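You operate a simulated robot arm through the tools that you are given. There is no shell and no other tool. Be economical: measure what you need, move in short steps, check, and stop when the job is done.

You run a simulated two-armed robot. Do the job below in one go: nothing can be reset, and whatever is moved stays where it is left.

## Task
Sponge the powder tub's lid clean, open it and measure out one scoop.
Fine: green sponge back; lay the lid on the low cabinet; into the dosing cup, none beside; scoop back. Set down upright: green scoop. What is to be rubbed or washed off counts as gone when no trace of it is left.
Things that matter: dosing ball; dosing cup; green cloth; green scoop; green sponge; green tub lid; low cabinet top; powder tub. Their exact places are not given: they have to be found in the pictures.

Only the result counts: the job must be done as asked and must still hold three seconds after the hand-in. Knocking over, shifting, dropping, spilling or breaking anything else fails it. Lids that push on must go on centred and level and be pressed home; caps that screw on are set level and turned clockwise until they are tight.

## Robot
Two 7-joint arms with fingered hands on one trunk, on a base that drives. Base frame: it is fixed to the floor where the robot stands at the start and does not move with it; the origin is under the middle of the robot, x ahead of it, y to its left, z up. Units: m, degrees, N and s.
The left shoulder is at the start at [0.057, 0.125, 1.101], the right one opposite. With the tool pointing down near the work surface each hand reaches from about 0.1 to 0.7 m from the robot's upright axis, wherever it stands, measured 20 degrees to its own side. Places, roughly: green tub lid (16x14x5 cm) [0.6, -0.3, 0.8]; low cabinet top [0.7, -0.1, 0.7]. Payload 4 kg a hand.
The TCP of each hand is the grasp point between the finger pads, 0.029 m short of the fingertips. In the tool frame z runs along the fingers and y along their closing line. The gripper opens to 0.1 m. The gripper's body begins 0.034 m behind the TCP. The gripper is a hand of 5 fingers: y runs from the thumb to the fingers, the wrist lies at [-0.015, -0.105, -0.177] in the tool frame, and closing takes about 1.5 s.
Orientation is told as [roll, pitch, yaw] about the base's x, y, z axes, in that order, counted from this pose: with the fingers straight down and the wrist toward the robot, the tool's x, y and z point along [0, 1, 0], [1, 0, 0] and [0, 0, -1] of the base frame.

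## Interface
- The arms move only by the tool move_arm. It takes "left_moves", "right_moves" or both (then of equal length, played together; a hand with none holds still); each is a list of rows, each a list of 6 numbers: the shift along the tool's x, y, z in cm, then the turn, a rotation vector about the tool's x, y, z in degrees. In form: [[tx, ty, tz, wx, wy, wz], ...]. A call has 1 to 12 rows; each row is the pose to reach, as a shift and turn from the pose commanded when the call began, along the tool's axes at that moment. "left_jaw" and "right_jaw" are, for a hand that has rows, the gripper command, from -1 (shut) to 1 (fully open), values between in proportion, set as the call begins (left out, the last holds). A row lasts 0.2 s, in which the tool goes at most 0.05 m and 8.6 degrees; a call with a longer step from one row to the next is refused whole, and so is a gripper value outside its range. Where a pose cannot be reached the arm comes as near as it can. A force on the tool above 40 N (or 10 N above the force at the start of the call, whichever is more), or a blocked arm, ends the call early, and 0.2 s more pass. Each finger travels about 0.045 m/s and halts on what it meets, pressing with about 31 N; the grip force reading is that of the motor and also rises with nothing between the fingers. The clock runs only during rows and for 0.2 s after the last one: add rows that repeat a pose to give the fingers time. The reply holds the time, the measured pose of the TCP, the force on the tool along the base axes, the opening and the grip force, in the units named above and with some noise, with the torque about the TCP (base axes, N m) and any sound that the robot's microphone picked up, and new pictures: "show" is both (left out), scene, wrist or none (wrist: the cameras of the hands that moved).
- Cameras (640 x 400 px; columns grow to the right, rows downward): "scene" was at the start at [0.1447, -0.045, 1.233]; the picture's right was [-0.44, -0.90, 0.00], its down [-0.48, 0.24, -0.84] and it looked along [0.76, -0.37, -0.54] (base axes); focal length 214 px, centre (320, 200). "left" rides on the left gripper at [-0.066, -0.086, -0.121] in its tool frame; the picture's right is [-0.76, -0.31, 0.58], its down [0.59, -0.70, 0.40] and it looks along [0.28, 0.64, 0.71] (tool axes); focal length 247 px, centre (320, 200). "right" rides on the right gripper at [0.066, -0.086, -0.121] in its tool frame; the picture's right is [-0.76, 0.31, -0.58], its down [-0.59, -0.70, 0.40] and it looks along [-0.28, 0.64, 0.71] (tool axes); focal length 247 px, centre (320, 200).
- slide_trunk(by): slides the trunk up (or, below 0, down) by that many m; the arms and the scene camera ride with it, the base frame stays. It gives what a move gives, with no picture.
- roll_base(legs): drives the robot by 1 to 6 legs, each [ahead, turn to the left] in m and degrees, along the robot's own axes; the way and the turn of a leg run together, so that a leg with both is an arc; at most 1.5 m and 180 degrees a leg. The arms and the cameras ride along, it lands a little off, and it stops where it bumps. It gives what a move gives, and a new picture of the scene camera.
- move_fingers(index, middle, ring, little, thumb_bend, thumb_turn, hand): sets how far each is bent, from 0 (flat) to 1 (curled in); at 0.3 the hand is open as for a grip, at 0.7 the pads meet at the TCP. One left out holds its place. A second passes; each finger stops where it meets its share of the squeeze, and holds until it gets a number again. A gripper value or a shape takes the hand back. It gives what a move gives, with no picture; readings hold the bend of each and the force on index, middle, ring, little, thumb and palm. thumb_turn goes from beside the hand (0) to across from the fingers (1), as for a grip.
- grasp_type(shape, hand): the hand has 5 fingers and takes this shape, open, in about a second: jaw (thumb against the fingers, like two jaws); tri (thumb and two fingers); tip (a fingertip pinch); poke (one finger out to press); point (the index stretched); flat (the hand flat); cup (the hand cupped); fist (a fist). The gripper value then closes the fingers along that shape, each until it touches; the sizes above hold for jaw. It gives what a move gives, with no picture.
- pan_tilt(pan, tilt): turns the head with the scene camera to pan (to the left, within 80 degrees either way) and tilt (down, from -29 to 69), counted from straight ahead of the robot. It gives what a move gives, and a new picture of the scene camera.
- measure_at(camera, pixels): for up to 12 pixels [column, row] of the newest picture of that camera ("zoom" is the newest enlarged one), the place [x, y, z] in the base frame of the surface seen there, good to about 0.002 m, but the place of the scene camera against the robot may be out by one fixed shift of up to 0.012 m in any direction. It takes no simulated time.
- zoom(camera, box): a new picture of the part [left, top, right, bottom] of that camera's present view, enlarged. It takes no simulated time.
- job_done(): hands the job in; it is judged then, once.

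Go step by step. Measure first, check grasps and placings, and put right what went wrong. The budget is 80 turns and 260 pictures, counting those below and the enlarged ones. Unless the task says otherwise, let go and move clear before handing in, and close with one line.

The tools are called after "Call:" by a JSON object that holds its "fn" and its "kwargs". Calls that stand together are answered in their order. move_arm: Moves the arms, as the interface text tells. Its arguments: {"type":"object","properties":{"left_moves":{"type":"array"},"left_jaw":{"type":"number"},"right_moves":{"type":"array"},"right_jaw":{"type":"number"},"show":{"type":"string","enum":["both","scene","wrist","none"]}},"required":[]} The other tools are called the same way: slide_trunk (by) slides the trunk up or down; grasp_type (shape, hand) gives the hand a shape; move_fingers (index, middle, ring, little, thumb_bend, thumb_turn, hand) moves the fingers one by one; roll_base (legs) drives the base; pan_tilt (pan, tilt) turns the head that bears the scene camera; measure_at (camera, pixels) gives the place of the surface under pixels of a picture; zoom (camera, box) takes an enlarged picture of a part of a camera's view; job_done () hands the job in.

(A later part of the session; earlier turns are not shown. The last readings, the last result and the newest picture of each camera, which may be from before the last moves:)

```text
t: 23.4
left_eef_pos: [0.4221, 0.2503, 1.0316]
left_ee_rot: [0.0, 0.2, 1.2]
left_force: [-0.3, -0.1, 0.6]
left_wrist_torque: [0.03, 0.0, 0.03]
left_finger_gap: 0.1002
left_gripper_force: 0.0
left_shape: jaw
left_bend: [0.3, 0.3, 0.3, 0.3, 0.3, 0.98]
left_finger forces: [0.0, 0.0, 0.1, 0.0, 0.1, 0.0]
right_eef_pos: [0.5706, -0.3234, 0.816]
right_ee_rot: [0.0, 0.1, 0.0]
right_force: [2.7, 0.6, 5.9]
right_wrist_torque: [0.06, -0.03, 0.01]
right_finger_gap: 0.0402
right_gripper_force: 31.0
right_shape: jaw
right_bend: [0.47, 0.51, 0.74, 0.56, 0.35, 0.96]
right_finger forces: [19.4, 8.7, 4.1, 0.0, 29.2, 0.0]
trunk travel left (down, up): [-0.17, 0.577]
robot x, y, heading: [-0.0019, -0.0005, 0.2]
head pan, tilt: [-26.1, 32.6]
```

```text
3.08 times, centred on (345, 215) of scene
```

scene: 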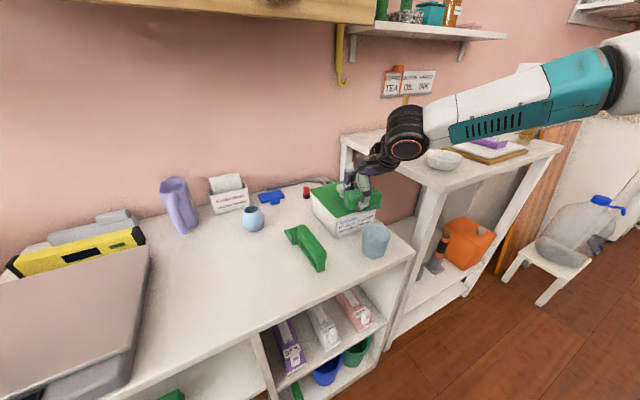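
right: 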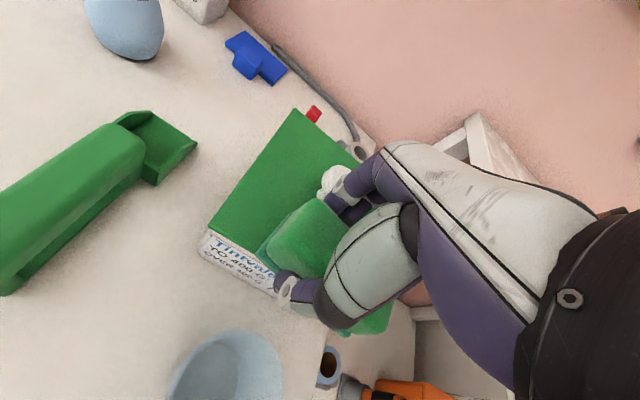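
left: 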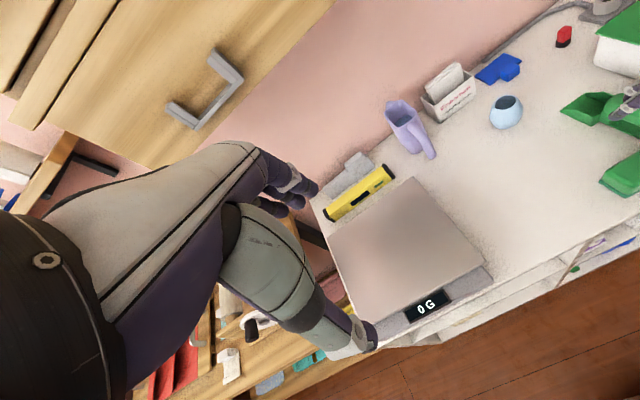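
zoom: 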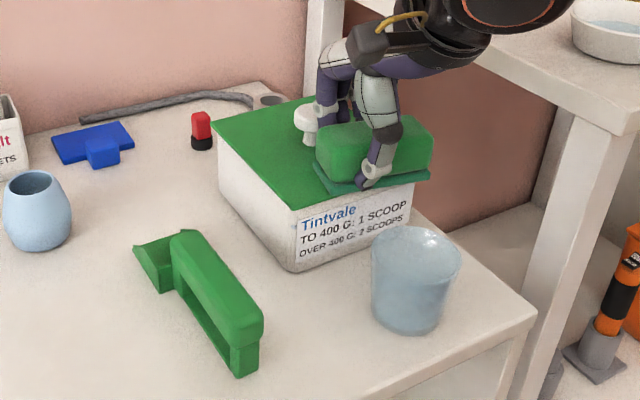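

The uncovered part looks clean. I'll lift off and step back to inspect the whole lid.

Call:
{"fn": "move_arm", "kwargs": {"right_moves": [[0, 0, -3, 0, 0, 0], [0, 0, -6, 0, 0, 0], [3, -3, -8, 0, 0, 0], [7, -6, -8, 0, 0, 0], [11, -9, -8, 0, 0, 0], [15, -9, -8, 0, 0, 0], [15, -9, -8, 0, 0, 0]]}}

Call:
{"fn": "zoom", "kwargs": {"camera": "scene", "box": [290, 165, 410, 265]}}

Call:
{"fn": "zoom", "kwargs": {"camera": "right", "box": [200, 120, 440, 350]}}

```text
t: 25.0
left_eef_pos: [0.4235, 0.2509, 1.0311]
left_ee_rot: [0.0, 0.1, 1.1]
left_force: [-0.1, -0.8, 0.1]
left_wrist_torque: [0.0, 0.0, 0.03]
left_finger_gap: 0.0998
left_gripper_force: 0.1
left_shape: jaw
left_bend: [0.3, 0.3, 0.3, 0.3, 0.3, 0.98]
left_finger forces: [0.0, 0.0, 0.0, 0.0, 0.0, 0.0]
right_eef_pos: [0.4807, -0.1713, 0.896]
right_ee_rot: [0.1, 0.1, 0.0]
right_force: [0.8, 0.7, -0.1]
right_wrist_torque: [0.0, 0.01, -0.01]
right_finger_gap: 0.0401
right_gripper_force: 30.8
right_shape: jaw
right_bend: [0.47, 0.52, 0.74, 0.56, 0.36, 0.97]
right_finger forces: [17.8, 7.9, 3.7, 0.0, 29.4, 0.1]
trunk travel left (down, up): [-0.17, 0.577]
robot x, y, heading: [0.001, 0.0028, -0.3]
head pan, tilt: [-26.1, 32.6]
```

scene: 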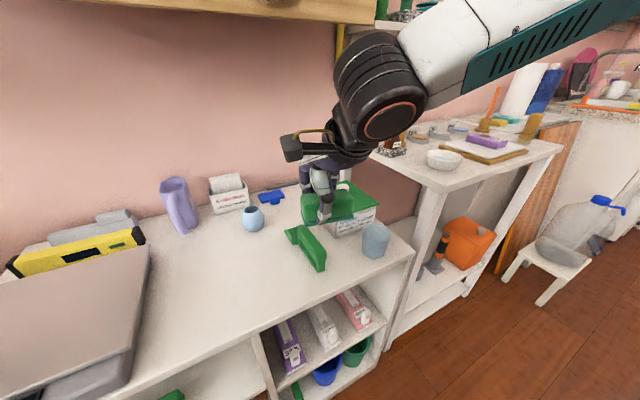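
right: 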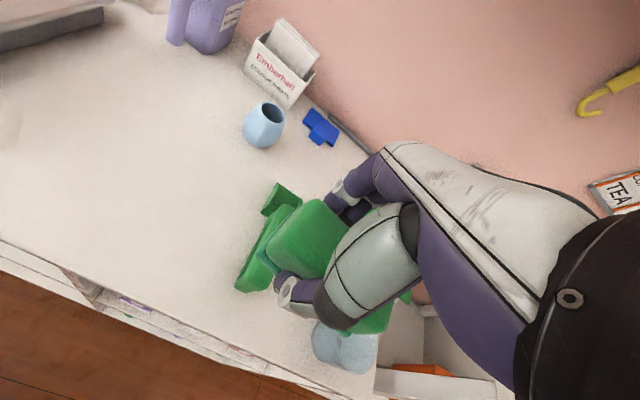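

```text
4.00 times, centred on (350, 215) of scene
```

zoom: 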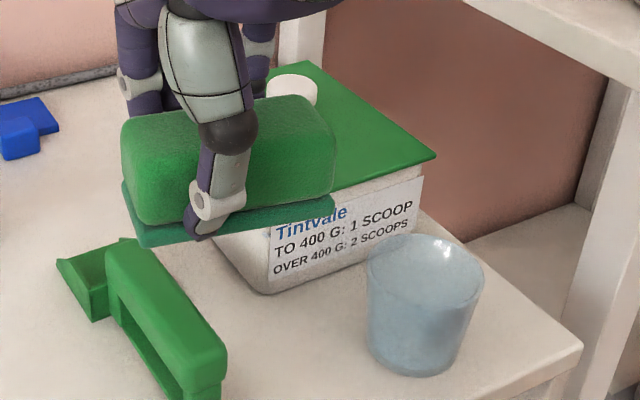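

```text
1.74 times, centred on (320, 235) of right
```

zoom: 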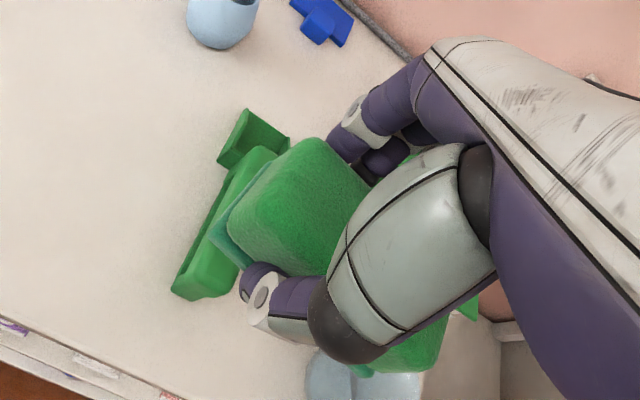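

The right half is clean. I'll move above the sponge's home and view the rest of the lid.

Call:
{"fn": "move_arm", "kwargs": {"right_moves": [[3.5, -0.5, 0, 0, 0, 0], [6.9, -0.9, 1.5, 0, 0, 0], [6.9, -0.9, 3, 0, 0, 0], [6.9, -0.9, 3, 0, 0, 0]]}}

Call:
{"fn": "zoom", "kwargs": {"camera": "scene", "box": [290, 165, 410, 265]}}

Call:
{"fn": "zoom", "kwargs": {"camera": "scene", "box": [240, 180, 340, 280]}}

```text
t: 26.0
left_eef_pos: [0.4232, 0.2507, 1.0303]
left_ee_rot: [-0.1, 0.1, 1.2]
left_force: [-0.2, 0.3, 0.6]
left_wrist_torque: [0.01, -0.02, 0.01]
left_finger_gap: 0.1
left_gripper_force: 0.1
left_shape: jaw
left_bend: [0.3, 0.3, 0.3, 0.3, 0.3, 0.98]
left_finger forces: [0.1, 0.0, 0.0, 0.0, 0.0, 0.0]
right_eef_pos: [0.4716, -0.1037, 0.8665]
right_ee_rot: [0.1, 0.1, 0.2]
right_force: [0.6, -0.6, -0.6]
right_wrist_torque: [0.0, 0.01, 0.02]
right_finger_gap: 0.04
right_gripper_force: 30.7
right_shape: jaw
right_bend: [0.47, 0.52, 0.74, 0.56, 0.36, 0.97]
right_finger forces: [17.7, 7.8, 3.8, 0.1, 29.3, 0.0]
trunk travel left (down, up): [-0.17, 0.577]
robot x, y, heading: [-0.0, 0.0004, -0.0]
head pan, tilt: [-26.1, 32.6]
```

scene: 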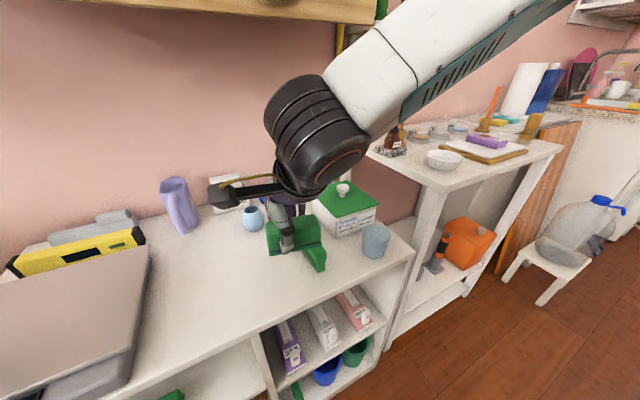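
right: 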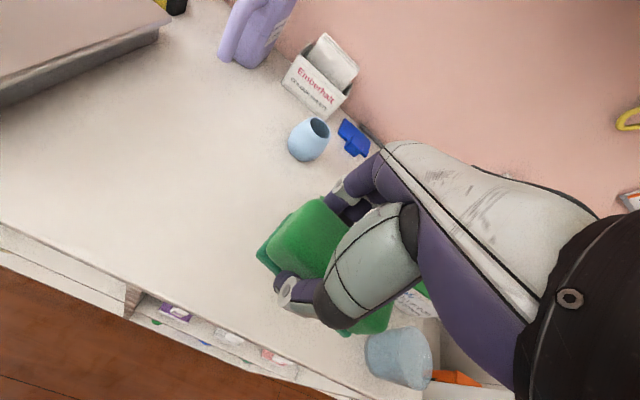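

```text
4.00 times, centred on (350, 215) of scene
```

zoom: 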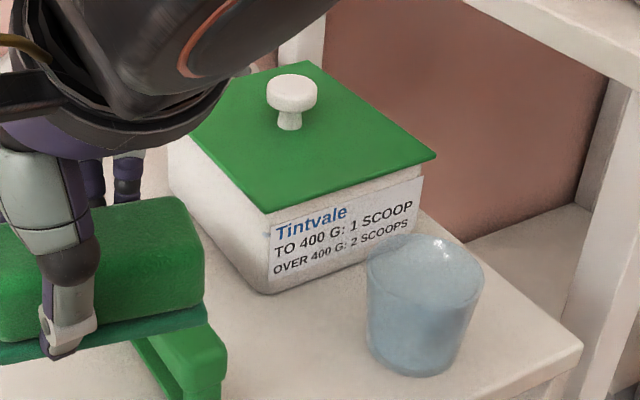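

```text
4.00 times, centred on (290, 230) of scene
```

zoom: 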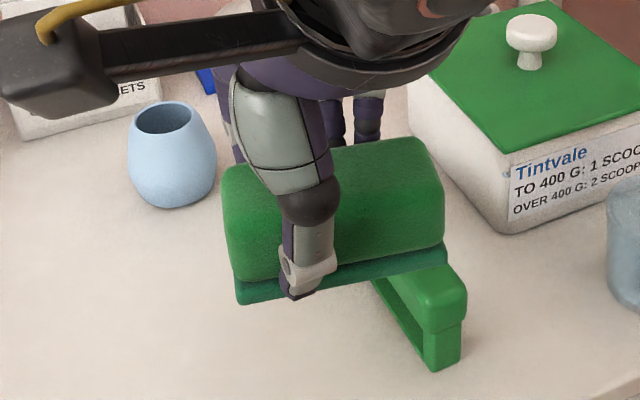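

The lid is clean, with no specks left. I'll lower the sponge to its spot, biased 5 mm away from the scoop.

Call:
{"fn": "move_arm", "kwargs": {"right_moves": [[0.6, 0, 3, 0, 0, 0], [0.6, 0, 6, 0, 0, 0], [0.6, 0, 9, 0, 0, 0], [0.6, 0, 11, 0, 0, 0], [0.6, 0, 12, 0, 0, 0], [0.6, 0, 12.4, 0, 0, 0], [0.6, 0, 12.7, 0, 0, 0], [0.6, 0, 12.7, 0, 0, 0]]}}

Call:
{"fn": "zoom", "kwargs": {"camera": "scene", "box": [250, 200, 350, 310]}}

```text
t: 27.8
left_eef_pos: [0.4235, 0.2501, 1.0328]
left_ee_rot: [0.1, 0.1, 1.1]
left_force: [-0.6, 0.3, -0.4]
left_wrist_torque: [-0.05, -0.02, 0.02]
left_finger_gap: 0.0999
left_gripper_force: 0.0
left_shape: jaw
left_bend: [0.3, 0.3, 0.3, 0.3, 0.3, 0.98]
left_finger forces: [0.1, 0.0, 0.0, 0.1, 0.0, 0.0]
right_eef_pos: [0.4718, -0.0988, 0.7407]
right_ee_rot: [0.0, 0.1, 0.1]
right_force: [-0.8, 0.4, -0.4]
right_wrist_torque: [-0.04, -0.01, 0.01]
right_finger_gap: 0.0401
right_gripper_force: 30.8
right_shape: jaw
right_bend: [0.47, 0.52, 0.74, 0.56, 0.36, 0.97]
right_finger forces: [17.6, 7.8, 3.9, 0.1, 29.2, 0.0]
trunk travel left (down, up): [-0.17, 0.577]
robot x, y, heading: [-0.0005, 0.0002, 0.1]
head pan, tilt: [-26.1, 32.6]
```

scene: 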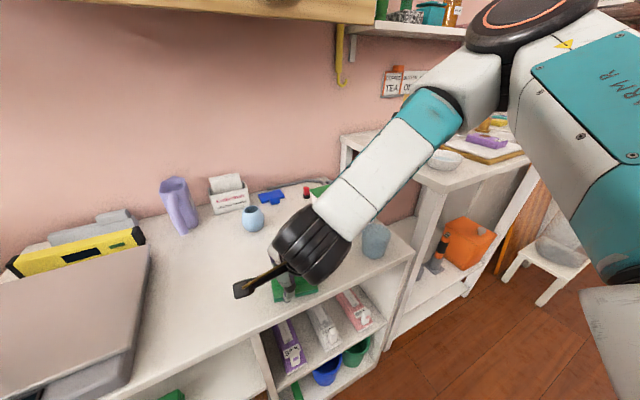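
right: 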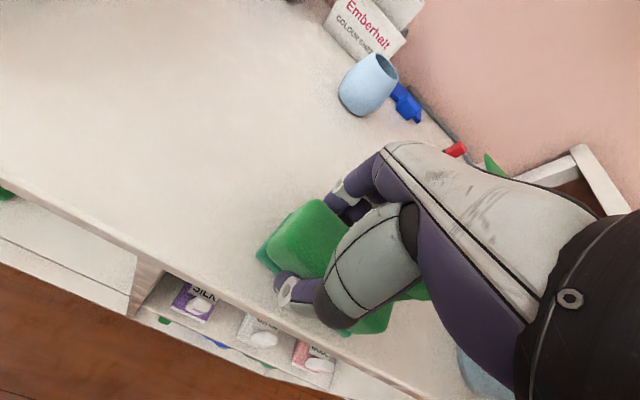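

```text
3.64 times, centred on (300, 255) of scene
```

zoom: 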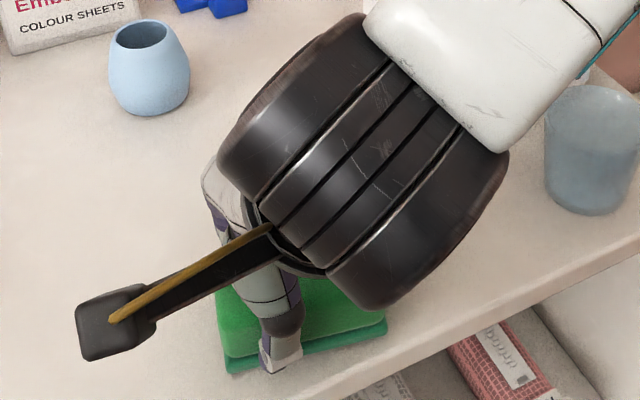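

No contact yet, so I'll ease down a few more mm.

Call:
{"fn": "move_arm", "kwargs": {"right_moves": [[0, 0, 0.1, 0, 0, 0], [0, 0, 0.2, 0, 0, 0], [0, 0, 0.3, 0, 0, 0], [0, 0, 0.3, 0, 0, 0]], "show": "none"}}

```text
t: 28.8
left_eef_pos: [0.4222, 0.2497, 1.0315]
left_ee_rot: [0.1, 0.1, 1.1]
left_force: [0.1, -0.1, 0.2]
left_wrist_torque: [0.02, 0.0, 0.0]
left_finger_gap: 0.0997
left_gripper_force: 0.1
left_shape: jaw
left_bend: [0.3, 0.3, 0.3, 0.3, 0.3, 0.98]
left_finger forces: [0.0, 0.0, 0.0, 0.0, 0.0, 0.0]
right_eef_pos: [0.4718, -0.0988, 0.7373]
right_ee_rot: [0.1, 0.0, 0.1]
right_force: [-0.4, -0.4, -0.4]
right_wrist_torque: [0.0, 0.0, -0.03]
right_finger_gap: 0.0399
right_gripper_force: 30.9
right_shape: jaw
right_bend: [0.47, 0.52, 0.74, 0.56, 0.36, 0.97]
right_finger forces: [17.7, 7.8, 3.8, 0.0, 29.0, 0.0]
trunk travel left (down, up): [-0.17, 0.577]
robot x, y, heading: [-0.0018, -0.0012, -0.1]
head pan, tilt: [-26.1, 32.6]
```

Call:
{"fn": "move_arm", "kwargs": {"right_moves": [[0, 0, 0.1, 0, 0, 0], [0, 0, 0.2, 0, 0, 0], [0, 0, 0.3, 0, 0, 0], [0, 0, 0.3, 0, 0, 0]], "show": "none"}}

```text
t: 29.8
left_eef_pos: [0.4211, 0.2507, 1.0319]
left_ee_rot: [0.1, -0.1, 1.0]
left_force: [-0.4, 0.6, -0.2]
left_wrist_torque: [-0.01, 0.02, -0.03]
left_finger_gap: 0.0996
left_gripper_force: 0.2
left_shape: jaw
left_bend: [0.3, 0.3, 0.3, 0.3, 0.3, 0.98]
left_finger forces: [0.0, 0.0, 0.0, 0.0, 0.0, 0.0]
right_eef_pos: [0.4733, -0.0972, 0.7361]
right_ee_rot: [0.2, 0.0, 0.1]
right_force: [-0.5, -2.2, 16.5]
right_wrist_torque: [-0.01, 0.03, -0.01]
right_finger_gap: 0.0407
right_gripper_force: 30.9
right_shape: jaw
right_bend: [0.47, 0.52, 0.74, 0.56, 0.35, 0.97]
right_finger forces: [18.5, 8.4, 4.3, 0.1, 30.8, 0.0]
trunk travel left (down, up): [-0.17, 0.577]
robot x, y, heading: [-0.0013, -0.003, 0.1]
head pan, tilt: [-26.1, 32.6]
```

Contact is made. I'll relax 2 mm and open.

Call:
{"fn": "move_arm", "kwargs": {"right_moves": [[0, 0, -0.2, 0, 0, 0], [0, 0, -0.2, 0, 0, 0], [0, 0, -0.2, 0, 0, 0], [0, 0, -0.2, 0, 0, 0], [0, 0, -0.2, 0, 0, 0], [0, 0, -0.2, 0, 0, 0], [0, 0, -0.2, 0, 0, 0], [0, 0, -3, 0, 0, 0], [0, 0, -7, 0, 0, 0], [0, 0, -11, 0, 0, 0], [-4, 0, -13, 0, 0, 0]], "right_jaw": 1}}

Call:
{"fn": "zoom", "kwargs": {"camera": "scene", "box": [250, 200, 350, 310]}}

```text
t: 32.2
left_eef_pos: [0.423, 0.2511, 1.0322]
left_ee_rot: [0.0, 0.0, 1.1]
left_force: [0.0, 0.6, 0.1]
left_wrist_torque: [-0.04, 0.01, 0.02]
left_finger_gap: 0.0998
left_gripper_force: 0.2
left_shape: jaw
left_bend: [0.3, 0.3, 0.3, 0.3, 0.3, 0.98]
left_finger forces: [0.0, 0.1, 0.1, 0.1, 0.0, 0.0]
right_eef_pos: [0.4721, -0.1377, 0.866]
right_ee_rot: [0.2, 0.1, 0.2]
right_force: [-0.5, -0.2, 0.9]
right_wrist_torque: [-0.05, -0.02, 0.03]
right_finger_gap: 0.0999
right_gripper_force: 0.1
right_shape: jaw
right_bend: [0.3, 0.3, 0.3, 0.3, 0.3, 0.98]
right_finger forces: [0.0, 0.0, 0.1, 0.0, 0.0, 0.1]
trunk travel left (down, up): [-0.17, 0.577]
robot x, y, heading: [0.0006, -0.0005, -0.1]
head pan, tilt: [-26.1, 32.6]
```

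scene: 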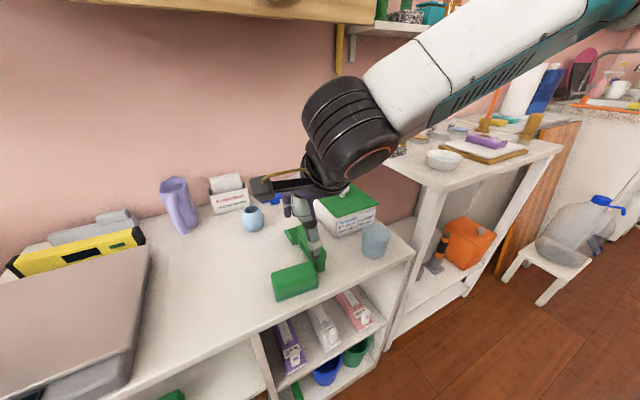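
right: 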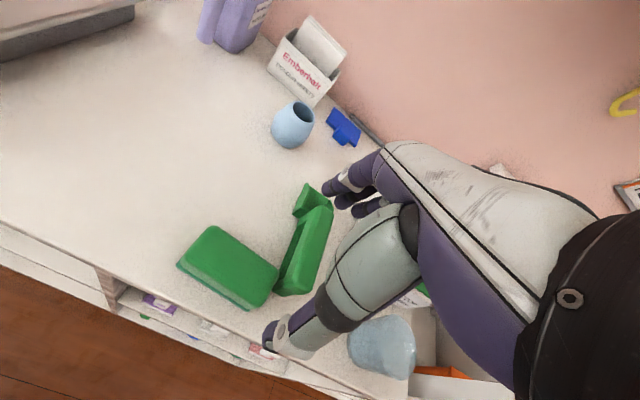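

```text
3.64 times, centred on (300, 255) of scene
```

zoom: 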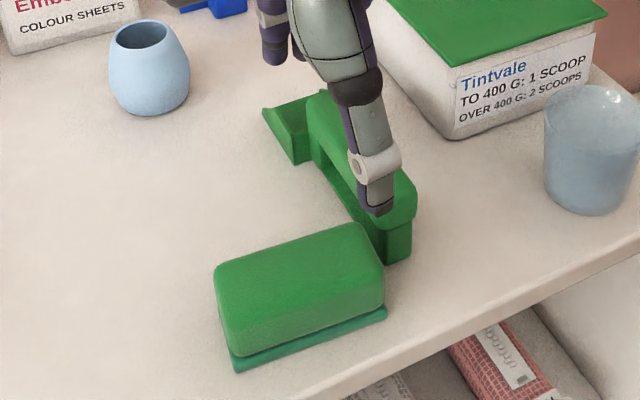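

The sponge is back and upright. Now I'll find a free place for the lid by measuring the table area left of the scoop.

Call:
{"fn": "measure_at", "kwargs": {"camera": "scene", "pixels": [[254, 230], [243, 215], [185, 230], [150, 250], [148, 280], [140, 310], [200, 270], [240, 250], [230, 290], [200, 235], [120, 360], [285, 225]]}}

Call:
{"fn": "move_arm", "kwargs": {"right_moves": [[4, 2, 0, 0, 0, 0], [8, 4, 0, 0, 0, 0], [12, 6, 0, 0, 0, 0], [14, 8, 0, 0, 0, 0], [15.5, 8.5, 3, 0, 0, 0], [15.5, 8.5, 5, 0, 0, 0], [15.5, 8.5, 5, 0, 0, 0]]}}

```text
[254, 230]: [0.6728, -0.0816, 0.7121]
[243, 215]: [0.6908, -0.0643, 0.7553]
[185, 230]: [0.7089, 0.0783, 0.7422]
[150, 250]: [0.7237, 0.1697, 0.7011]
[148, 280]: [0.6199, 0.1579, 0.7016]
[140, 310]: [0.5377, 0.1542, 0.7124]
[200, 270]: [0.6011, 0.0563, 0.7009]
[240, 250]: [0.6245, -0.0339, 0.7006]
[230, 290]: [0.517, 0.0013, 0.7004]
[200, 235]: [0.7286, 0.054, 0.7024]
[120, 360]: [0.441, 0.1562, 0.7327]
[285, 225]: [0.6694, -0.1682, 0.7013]
```

```text
t: 33.8
left_eef_pos: [0.4221, 0.2509, 1.0312]
left_ee_rot: [0.0, 0.0, 1.1]
left_force: [-0.2, 0.4, -0.3]
left_wrist_torque: [0.0, -0.01, 0.02]
left_finger_gap: 0.0998
left_gripper_force: 0.1
left_shape: jaw
left_bend: [0.3, 0.3, 0.3, 0.3, 0.3, 0.98]
left_finger forces: [0.0, 0.1, 0.1, 0.1, 0.0, 0.0]
right_eef_pos: [0.5485, -0.0309, 0.8481]
right_ee_rot: [0.1, 0.1, 0.0]
right_force: [-0.3, 0.0, 0.0]
right_wrist_torque: [0.01, 0.0, -0.02]
right_finger_gap: 0.0994
right_gripper_force: 0.1
right_shape: jaw
right_bend: [0.3, 0.3, 0.3, 0.3, 0.3, 0.98]
right_finger forces: [0.0, 0.0, 0.0, 0.0, 0.0, 0.0]
right hand out of reach, approached as far as the arm can: row 3, 4, 5, 6, 7
trunk travel left (down, up): [-0.17, 0.577]
robot x, y, heading: [0.0007, 0.0005, 0.2]
head pan, tilt: [-26.1, 32.6]
```

scene: 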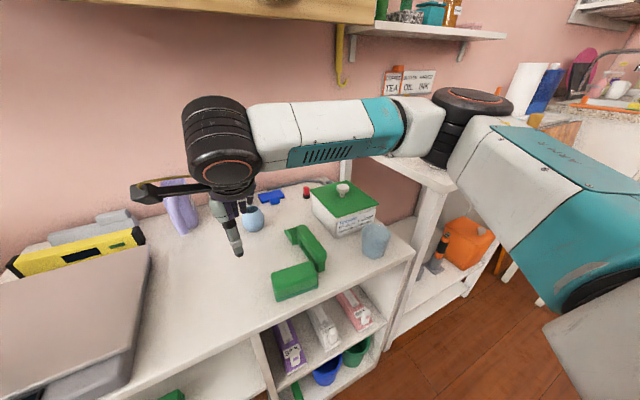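
right: 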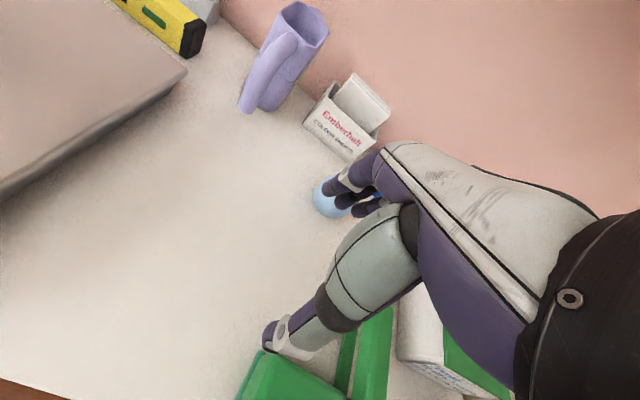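

At yaw 0 the reach ends near y=-0.03. I'll test whether turning the wrist by 35° yaw lets the right hand reach the free spot around (0.56,0.03).

Call:
{"fn": "move_arm", "kwargs": {"right_moves": [[0, 0, 0, 0, 0, -8], [0, 0, 0, 0, 0, -16], [2, 0.5, 0, 0, 0, -24], [4, 1, 0, 0, 0, -32], [6, 1.2, 1, 0, 0, -35], [6, 1.2, 3, 0, 0, -35], [6, 1.2, 4, 0, 0, -35], [6, 1.2, 4, 0, 0, -35]]}}

```text
t: 35.6
left_eef_pos: [0.4223, 0.2509, 1.0316]
left_ee_rot: [-0.1, -0.1, 1.1]
left_force: [-0.4, 0.3, 0.1]
left_wrist_torque: [-0.02, -0.03, -0.02]
left_finger_gap: 0.0996
left_gripper_force: 0.0
left_shape: jaw
left_bend: [0.3, 0.3, 0.3, 0.3, 0.3, 0.98]
left_finger forces: [0.0, 0.0, 0.0, 0.1, 0.1, 0.0]
right_eef_pos: [0.5557, 0.0199, 0.8075]
right_ee_rot: [0.1, -0.1, 35.1]
right_force: [-0.1, 0.0, -0.7]
right_wrist_torque: [-0.03, -0.01, 0.02]
right_finger_gap: 0.0999
right_gripper_force: 0.0
right_shape: jaw
right_bend: [0.3, 0.3, 0.3, 0.3, 0.3, 0.98]
right_finger forces: [0.0, 0.1, 0.1, 0.0, 0.0, 0.0]
right hand out of reach, approached as far as the arm can: row 5, 6, 7, 8
trunk travel left (down, up): [-0.17, 0.577]
robot x, y, heading: [0.0008, -0.0005, 0.0]
head pan, tilt: [-26.1, 32.6]
```

scene: 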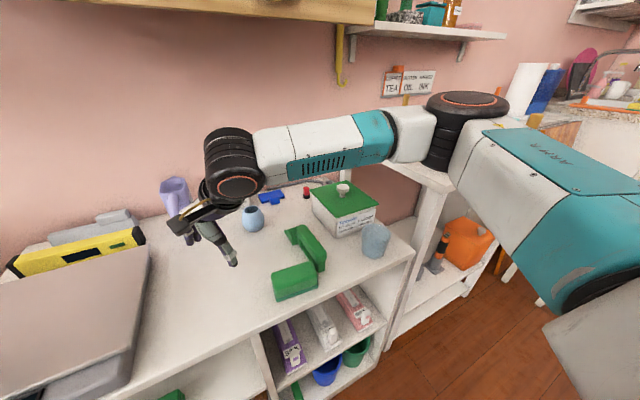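
right: 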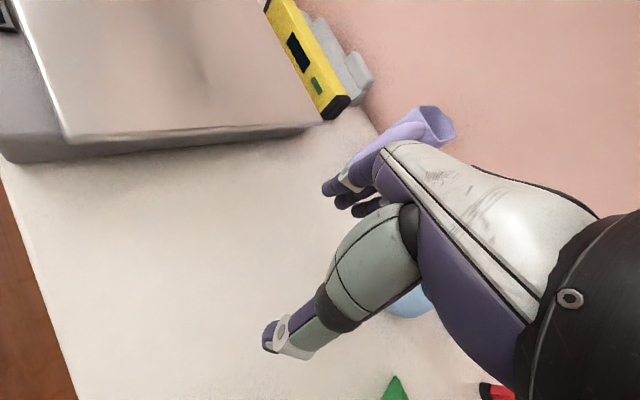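

Yaw helps, since 35° got the hand to (0.556,0.020). I'll grasp the knob at yaw 55° so I can place there too; moving above the knob now.

Call:
{"fn": "move_arm", "kwargs": {"right_moves": [[0, 0, -3, 0, 0, 0], [0, 0, -6.25, 0, 0, -4], [-4, -1.7, -6.25, 0, 0, -8], [-8, -3.4, -6.25, 0, 0, -12], [-12, -5.1, -6.25, 0, 0, -16], [-16, -6.9, -6.25, 0, 0, -20], [-20, -8.6, -6.25, 0, 0, -20], [-24, -10.3, -6.25, 0, 0, -20], [-28, -12, -6.25, 0, 0, -20], [-32, -13.8, -6.25, 0, 0, -20], [-32, -13.8, -6.25, 0, 0, -20]]}}

Call:
{"fn": "zoom", "kwargs": {"camera": "right", "box": [180, 130, 460, 370]}}

Call:
{"fn": "zoom", "kwargs": {"camera": "scene", "box": [270, 150, 430, 270]}}

```text
t: 38.0
left_eef_pos: [0.4225, 0.2503, 1.0313]
left_ee_rot: [0.0, 0.1, 1.2]
left_force: [-0.2, 1.1, -0.9]
left_wrist_torque: [0.0, -0.01, 0.0]
left_finger_gap: 0.0997
left_gripper_force: 0.1
left_shape: jaw
left_bend: [0.3, 0.3, 0.3, 0.3, 0.3, 0.98]
left_finger forces: [0.1, 0.0, 0.0, 0.1, 0.0, 0.1]
right_eef_pos: [0.6272, -0.321, 0.8701]
right_ee_rot: [0.0, -0.1, 55.1]
right_force: [-0.3, 0.0, -0.5]
right_wrist_torque: [0.02, 0.01, -0.01]
right_finger_gap: 0.0997
right_gripper_force: 0.1
right_shape: jaw
right_bend: [0.3, 0.3, 0.3, 0.3, 0.3, 0.98]
right_finger forces: [0.0, 0.0, 0.1, 0.0, 0.0, 0.1]
trunk travel left (down, up): [-0.17, 0.577]
robot x, y, heading: [-0.0, -0.0025, -0.1]
head pan, tilt: [-26.1, 32.6]
```

scene: 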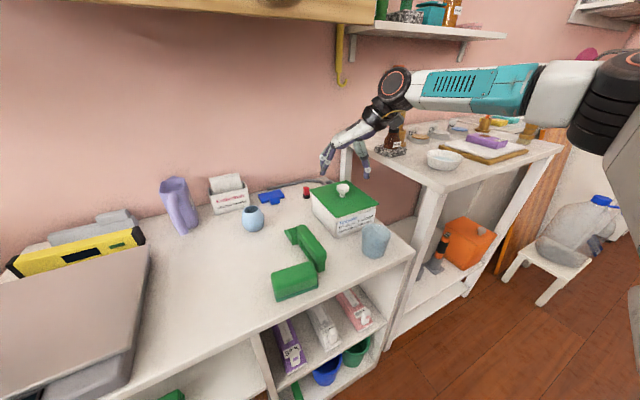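
right: 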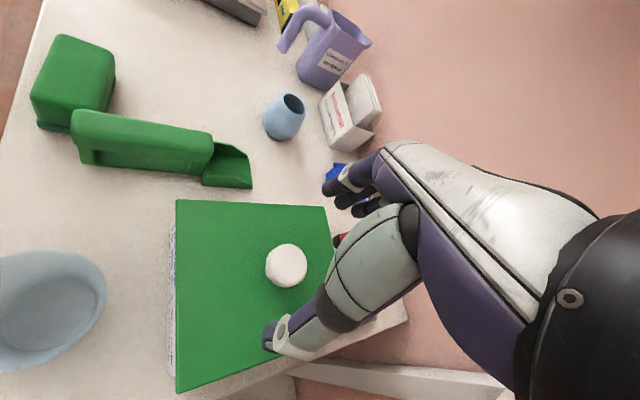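

```text
1.67 times, centred on (320, 250) of right
```

zoom: 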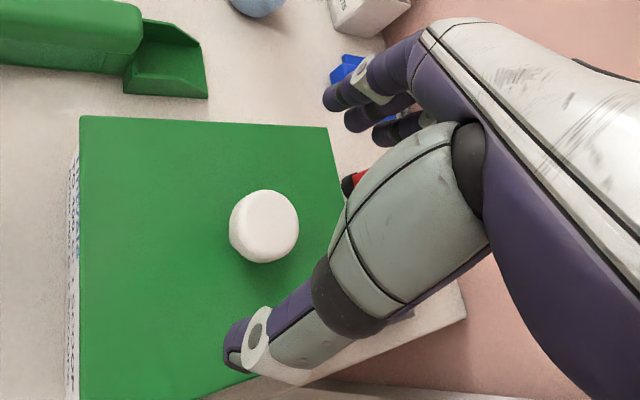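

```text
3.33 times, centred on (350, 210) of scene
```

zoom: 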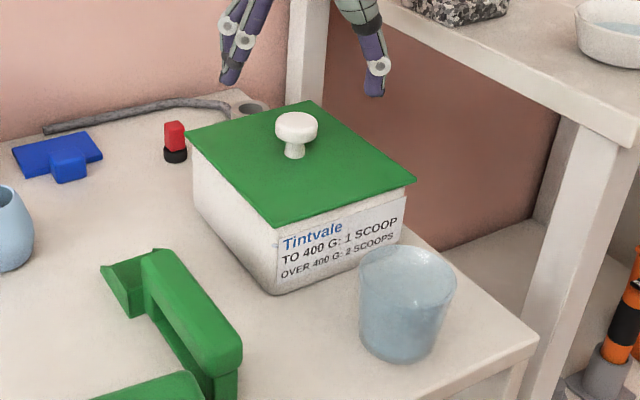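

Well aligned over the knob. I'll measure the knob and cup from this view and descend.

Call:
{"fn": "measure_at", "kwargs": {"camera": "right", "pixels": [[285, 262], [268, 265], [304, 265], [285, 246], [285, 284], [100, 280], [104, 300], [50, 255], [40, 330], [85, 335], [5, 260], [60, 366]]}}

Call:
{"fn": "move_arm", "kwargs": {"right_moves": [[0, 0, 2, 0, 0, 0], [0, 0, 4, 0, 0, 0], [0, 0, 5.4, 0, 0, 0], [0, 0, 5.4, 0, 0, 0]]}}

Call:
{"fn": "zoom", "kwargs": {"camera": "scene", "box": [270, 150, 430, 270]}}

```text
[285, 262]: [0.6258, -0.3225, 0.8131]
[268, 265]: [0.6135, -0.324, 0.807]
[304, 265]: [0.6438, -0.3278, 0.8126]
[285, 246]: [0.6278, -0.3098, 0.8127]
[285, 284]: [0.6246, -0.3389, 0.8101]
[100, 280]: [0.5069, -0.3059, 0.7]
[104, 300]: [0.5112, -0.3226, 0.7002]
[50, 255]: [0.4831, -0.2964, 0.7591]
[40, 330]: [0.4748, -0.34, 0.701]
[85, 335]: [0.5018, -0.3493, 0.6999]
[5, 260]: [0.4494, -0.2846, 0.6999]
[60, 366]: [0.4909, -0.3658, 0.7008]
```

```text
t: 39.0
left_eef_pos: [0.4231, 0.2509, 1.0307]
left_ee_rot: [0.1, 0.1, 1.1]
left_force: [0.0, -0.1, -0.4]
left_wrist_torque: [-0.01, 0.0, -0.02]
left_finger_gap: 0.0999
left_gripper_force: 0.1
left_shape: jaw
left_bend: [0.3, 0.3, 0.3, 0.3, 0.3, 0.98]
left_finger forces: [0.0, 0.0, 0.1, 0.0, 0.0, 0.0]
right_eef_pos: [0.6266, -0.3217, 0.8163]
right_ee_rot: [0.2, 0.0, 55.1]
right_force: [0.0, -0.5, -0.6]
right_wrist_torque: [0.0, -0.01, 0.0]
right_finger_gap: 0.0997
right_gripper_force: 0.1
right_shape: jaw
right_bend: [0.3, 0.3, 0.3, 0.3, 0.3, 0.98]
right_finger forces: [0.1, 0.1, 0.1, 0.1, 0.0, 0.0]
trunk travel left (down, up): [-0.17, 0.577]
robot x, y, heading: [-0.0023, -0.0013, -0.1]
head pan, tilt: [-26.1, 32.6]
```

scene: 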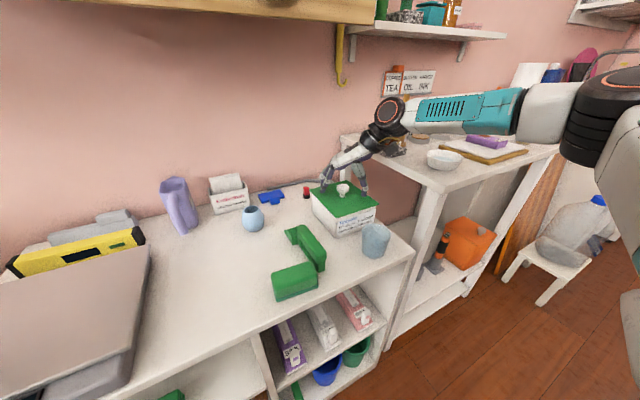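
right: 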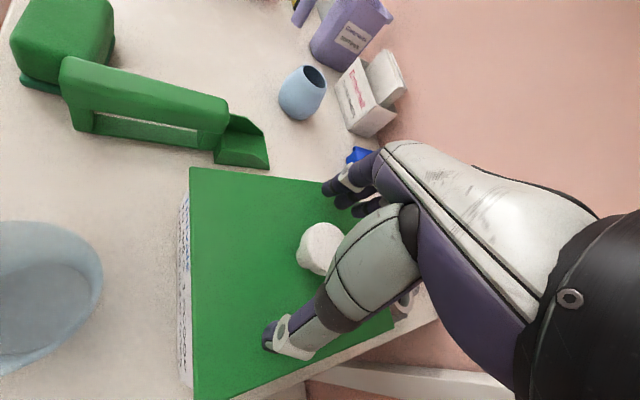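

```text
3.33 times, centred on (350, 210) of scene
```

zoom: 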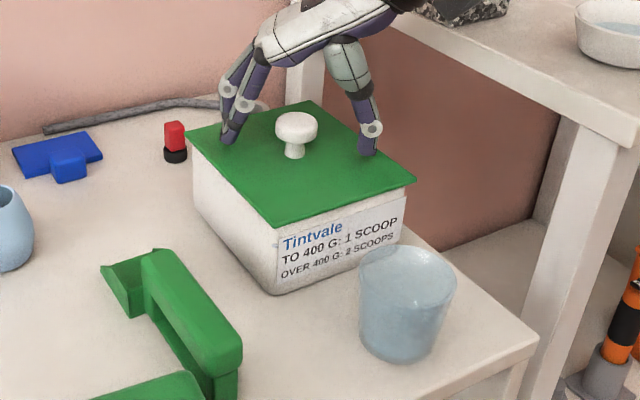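

Call:
{"fn": "move_arm", "kwargs": {"right_moves": [[0, 0, 0, 0, 0, 0], [0, 0, 0, 0, 0, 0], [0, 0, 0, 0, 0, 0], [0, 0, 0, 0, 0, 0], [0, 0, 0, 0, 0, 0], [0, 0, 0, 0, 0, 0], [0, 0, 0, 0, 0, 0], [0, 0, 0, 0, 0, 0], [0, 0, 0, 0, 0, 0]], "right_jaw": -1, "show": "wrist"}}

Call:
{"fn": "zoom", "kwargs": {"camera": "scene", "box": [300, 160, 400, 250]}}

```text
t: 41.0
left_eef_pos: [0.4226, 0.2503, 1.0313]
left_ee_rot: [0.0, 0.1, 1.2]
left_force: [0.3, 0.1, -0.5]
left_wrist_torque: [-0.02, 0.04, 0.01]
left_finger_gap: 0.0999
left_gripper_force: 0.0
left_shape: jaw
left_bend: [0.3, 0.3, 0.3, 0.3, 0.3, 0.98]
left_finger forces: [0.0, 0.0, 0.1, 0.0, 0.0, 0.1]
right_eef_pos: [0.6273, -0.3218, 0.816]
right_ee_rot: [0.1, 0.0, 55.1]
right_force: [-0.8, 0.3, 0.5]
right_wrist_torque: [0.09, -0.06, 0.01]
right_finger_gap: 0.0266
right_gripper_force: 31.0
right_shape: jaw
right_bend: [0.54, 0.55, 0.73, 0.58, 0.75, 1.0]
right_finger forces: [16.1, 6.9, 0.0, 0.0, 22.4, 0.0]
trunk travel left (down, up): [-0.17, 0.577]
robot x, y, heading: [-0.0003, 0.0006, -0.0]
head pan, tilt: [-26.1, 32.6]
heard: snap
```

right: 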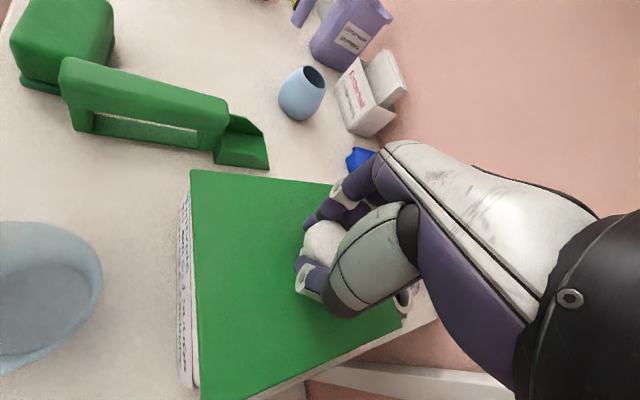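

```text
4.44 times, centred on (350, 205) of scene
```

zoom: 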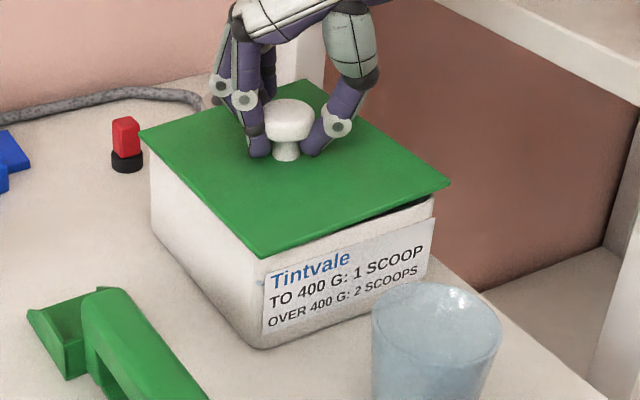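

A snap: the lid came unseated as the fingers wedged the knob, and it's slightly lifted at the right edge. Index, middle and thumb grip the knob, so I'll lift slowly straight up.

Call:
{"fn": "move_arm", "kwargs": {"right_moves": [[0, 0, -0.7, 0, 0, 0], [0, 0, -1.5, 0, 0, 0], [0, 0, -3, 0, 0, 0], [0, 0, -5, 0, 0, 0], [0, 0, -7, 0, 0, 0], [0, 0, -9, 0, 0, 0], [0, 0, -9, 0, 0, 0]]}}

Call:
{"fn": "zoom", "kwargs": {"camera": "scene", "box": [290, 140, 410, 250]}}

```text
t: 42.6
left_eef_pos: [0.423, 0.2511, 1.0313]
left_ee_rot: [0.0, 0.2, 1.0]
left_force: [0.0, 0.0, 0.2]
left_wrist_torque: [-0.01, -0.02, 0.01]
left_finger_gap: 0.0998
left_gripper_force: 0.0
left_shape: jaw
left_bend: [0.3, 0.3, 0.3, 0.3, 0.3, 0.98]
left_finger forces: [0.1, 0.1, 0.1, 0.0, 0.0, 0.0]
right_eef_pos: [0.6275, -0.3229, 0.9064]
right_ee_rot: [0.1, 0.0, 55.1]
right_force: [0.0, -0.3, -0.8]
right_wrist_torque: [0.0, 0.02, -0.01]
right_finger_gap: 0.0261
right_gripper_force: 30.8
right_shape: jaw
right_bend: [0.75, 0.56, 0.73, 0.58, 0.77, 1.0]
right_finger forces: [14.9, 6.5, 0.0, 0.1, 22.4, 0.1]
trunk travel left (down, up): [-0.17, 0.577]
robot x, y, heading: [-0.0024, 0.0027, 0.0]
head pan, tilt: [-26.1, 32.6]
```

scene: 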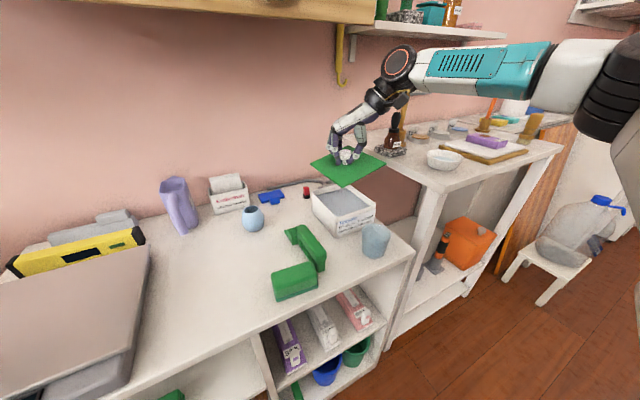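
right: 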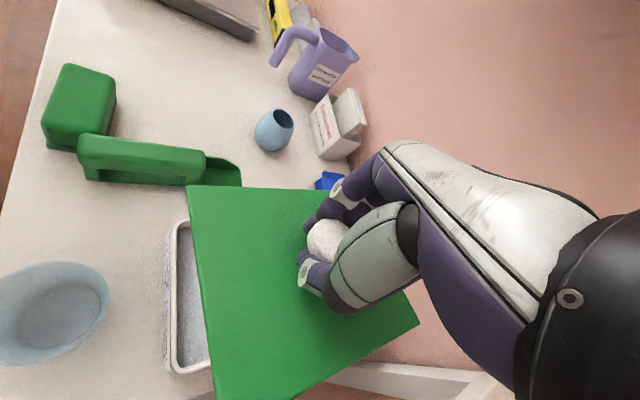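

```text
3.64 times, centred on (350, 195) of scene
```

zoom: 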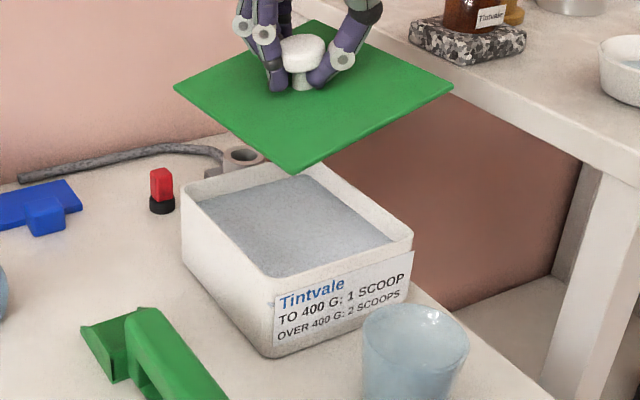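

The lid is off, level and firmly held. The powder sits about 1–1.5 cm under the rim. I'll carry the lid to the free spot around (0.565,0.03).

Call:
{"fn": "measure_at", "kwargs": {"camera": "scene", "pixels": [[340, 200], [355, 205], [365, 209], [345, 210], [335, 213], [316, 193], [337, 219], [374, 206], [334, 217], [372, 213]]}}

Call:
{"fn": "move_arm", "kwargs": {"right_moves": [[1, 1, -1, 0, 0, 0], [3.5, 3.5, -1, 0, 0, 0], [6, 6, -1, 0, 0, 0], [8.5, 8.5, -1, 0, 0, 0], [11, 11, -1, 0, 0, 0], [13.5, 13.5, -1, 0, 0, 0], [16, 16, -1, 0, 0, 0], [18.5, 18.5, -1, 0, 0, 0], [21, 21, -1, 0, 0, 0], [23.5, 23.5, 0, 0, 0, 0], [25.4, 25.3, 2, 0, 0, 0], [25.4, 25.3, 4, 0, 0, 0]]}}

Call:
{"fn": "zoom", "kwargs": {"camera": "scene", "box": [130, 150, 340, 310]}}

```text
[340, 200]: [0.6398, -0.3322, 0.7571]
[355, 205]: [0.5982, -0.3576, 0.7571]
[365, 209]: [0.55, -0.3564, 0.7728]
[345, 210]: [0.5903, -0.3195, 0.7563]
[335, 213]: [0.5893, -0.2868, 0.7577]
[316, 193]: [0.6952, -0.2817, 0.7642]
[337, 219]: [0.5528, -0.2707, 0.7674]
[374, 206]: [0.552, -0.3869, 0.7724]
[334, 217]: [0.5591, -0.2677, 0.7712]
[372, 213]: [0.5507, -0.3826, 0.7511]
```

```text
t: 45.2
left_eef_pos: [0.4232, 0.2504, 1.031]
left_ee_rot: [-0.1, 0.1, 1.1]
left_force: [0.1, 0.0, 0.1]
left_wrist_torque: [-0.02, 0.0, 0.01]
left_finger_gap: 0.0996
left_gripper_force: 0.0
left_shape: jaw
left_bend: [0.3, 0.3, 0.3, 0.3, 0.3, 0.98]
left_finger forces: [0.0, 0.0, 0.0, 0.0, 0.0, 0.0]
right_eef_pos: [0.5631, 0.0274, 0.8673]
right_ee_rot: [0.1, -0.1, 55.0]
right_force: [0.1, -0.1, -1.0]
right_wrist_torque: [0.05, -0.02, 0.02]
right_finger_gap: 0.0257
right_gripper_force: 30.8
right_shape: jaw
right_bend: [0.75, 0.56, 0.73, 0.58, 0.77, 1.0]
right_finger forces: [14.6, 6.0, 0.0, 0.0, 21.5, 0.1]
right hand out of reach, approached as far as the arm can: row 11
trunk travel left (down, up): [-0.17, 0.577]
robot x, y, heading: [0.0033, 0.0003, -0.0]
head pan, tilt: [-26.1, 32.6]
```

scene: 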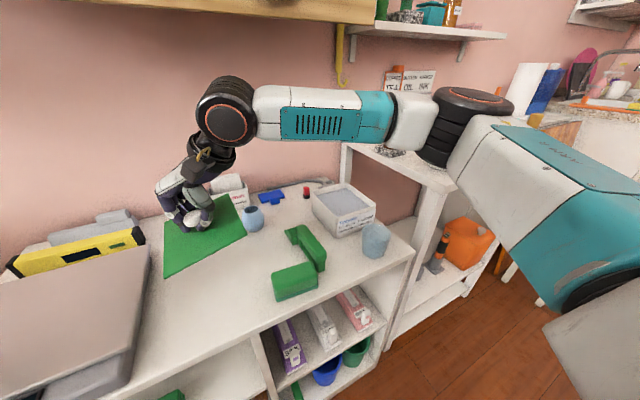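
right: 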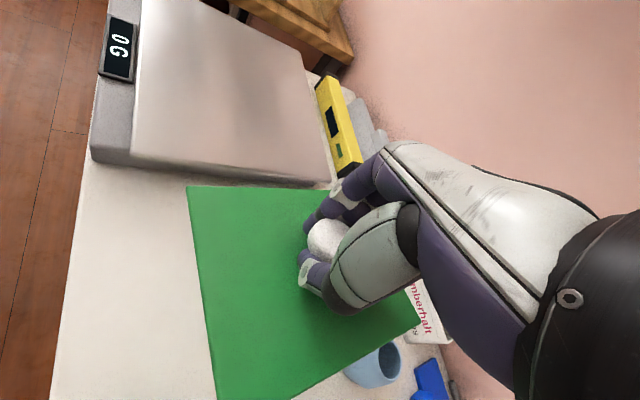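

```text
2.50 times, centred on (235, 230) of scene
```

zoom: 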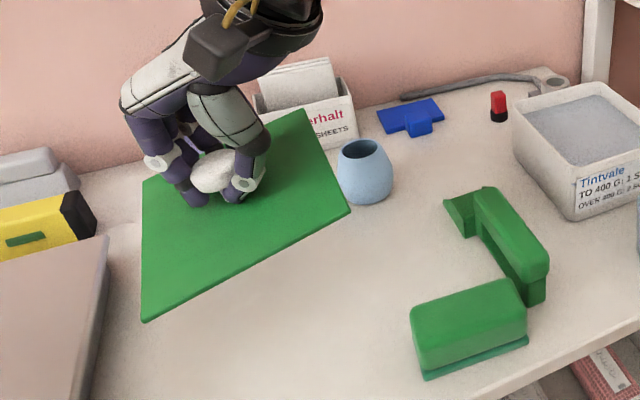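

I'll check the lid's level and footprint from its corner coordinates.

Call:
{"fn": "measure_at", "kwargs": {"camera": "scene", "pixels": [[166, 275], [166, 225], [228, 197], [245, 234], [205, 250], [222, 225], [180, 250]]}}

Call:
{"fn": "measure_at", "kwargs": {"camera": "right", "pixels": [[190, 190], [220, 395], [415, 318], [300, 195], [250, 300], [325, 180], [160, 170], [345, 175], [375, 365]]}}

```text
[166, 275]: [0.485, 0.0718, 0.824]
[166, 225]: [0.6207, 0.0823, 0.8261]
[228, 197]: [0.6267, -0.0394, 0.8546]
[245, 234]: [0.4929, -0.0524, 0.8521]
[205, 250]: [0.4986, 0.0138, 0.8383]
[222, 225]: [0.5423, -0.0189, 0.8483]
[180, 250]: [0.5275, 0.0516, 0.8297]
```

```text
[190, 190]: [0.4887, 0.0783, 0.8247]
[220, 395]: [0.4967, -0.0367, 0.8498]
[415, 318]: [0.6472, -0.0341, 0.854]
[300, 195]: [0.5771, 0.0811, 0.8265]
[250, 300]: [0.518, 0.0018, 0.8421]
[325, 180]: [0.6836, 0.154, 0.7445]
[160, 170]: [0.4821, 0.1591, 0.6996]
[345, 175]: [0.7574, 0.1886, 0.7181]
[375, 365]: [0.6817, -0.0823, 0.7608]
```

The lid is tilted about 13.5° (+y side low), so I'll roll the hand to level it while descending partway.

Call:
{"fn": "move_arm", "kwargs": {"right_moves": [[0, 0, 0, -5.5, 3.9, 0], [0, 0, 0, -11, 7.75, 0], [0, 0, 2, -11, 7.75, 0], [0, 0, 4, -11, 7.75, 0], [0, 0, 6, -11, 7.75, 0], [0, 0, 8, -11, 7.75, 0], [0, 0, 8, -11, 7.75, 0]]}}

Call:
{"fn": "measure_at", "kwargs": {"camera": "right", "pixels": [[195, 195], [225, 385], [405, 318], [300, 200], [250, 300]]}}

Call:
{"fn": "zoom", "kwargs": {"camera": "scene", "box": [130, 170, 290, 310]}}

```text
t: 46.8
left_eef_pos: [0.4229, 0.2505, 1.0314]
left_ee_rot: [-0.1, 0.1, 1.1]
left_force: [-1.0, 0.2, 0.5]
left_wrist_torque: [0.01, 0.0, 0.01]
left_finger_gap: 0.1002
left_gripper_force: 0.0
left_shape: jaw
left_bend: [0.3, 0.3, 0.3, 0.3, 0.3, 0.98]
left_finger forces: [0.0, 0.0, 0.0, 0.0, 0.0, 0.1]
right_eef_pos: [0.5651, 0.0313, 0.786]
right_ee_rot: [8.1, -11.0, 54.4]
right_force: [0.1, 0.4, -0.9]
right_wrist_torque: [-0.02, -0.01, 0.01]
right_finger_gap: 0.0255
right_gripper_force: 31.1
right_shape: jaw
right_bend: [0.75, 0.56, 0.73, 0.58, 0.77, 1.0]
right_finger forces: [14.5, 6.0, 0.0, 0.1, 21.4, 0.1]
trunk travel left (down, up): [-0.17, 0.577]
robot x, y, heading: [-0.0012, -0.0044, 0.2]
head pan, tilt: [-26.1, 32.6]
```

scene: 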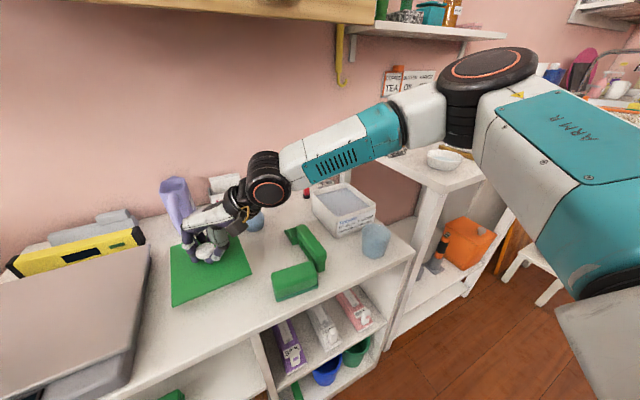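
right: 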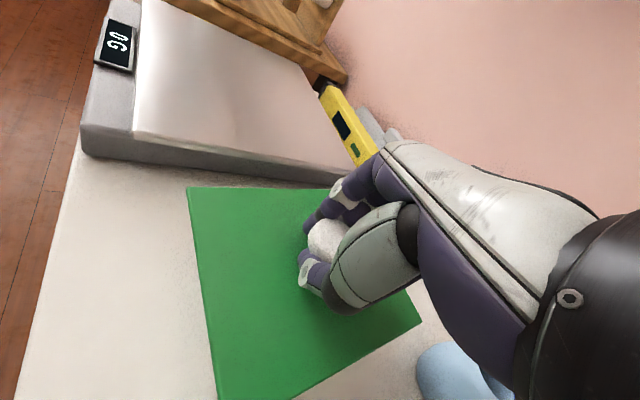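

```text
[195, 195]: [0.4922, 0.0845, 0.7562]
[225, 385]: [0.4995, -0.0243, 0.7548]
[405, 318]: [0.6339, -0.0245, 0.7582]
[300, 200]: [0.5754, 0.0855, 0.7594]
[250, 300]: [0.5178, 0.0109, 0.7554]
```

```text
2.86 times, centred on (210, 240) of scene
```

zoom: 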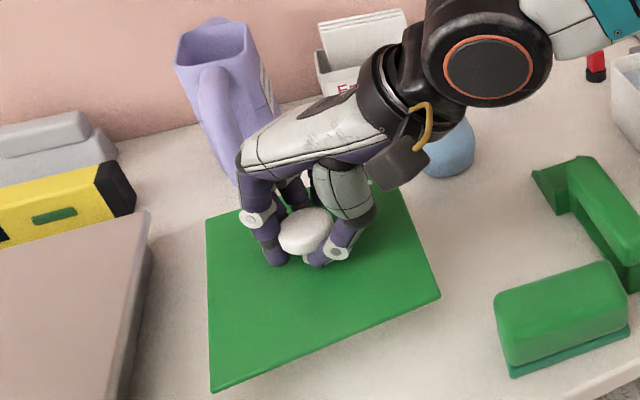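

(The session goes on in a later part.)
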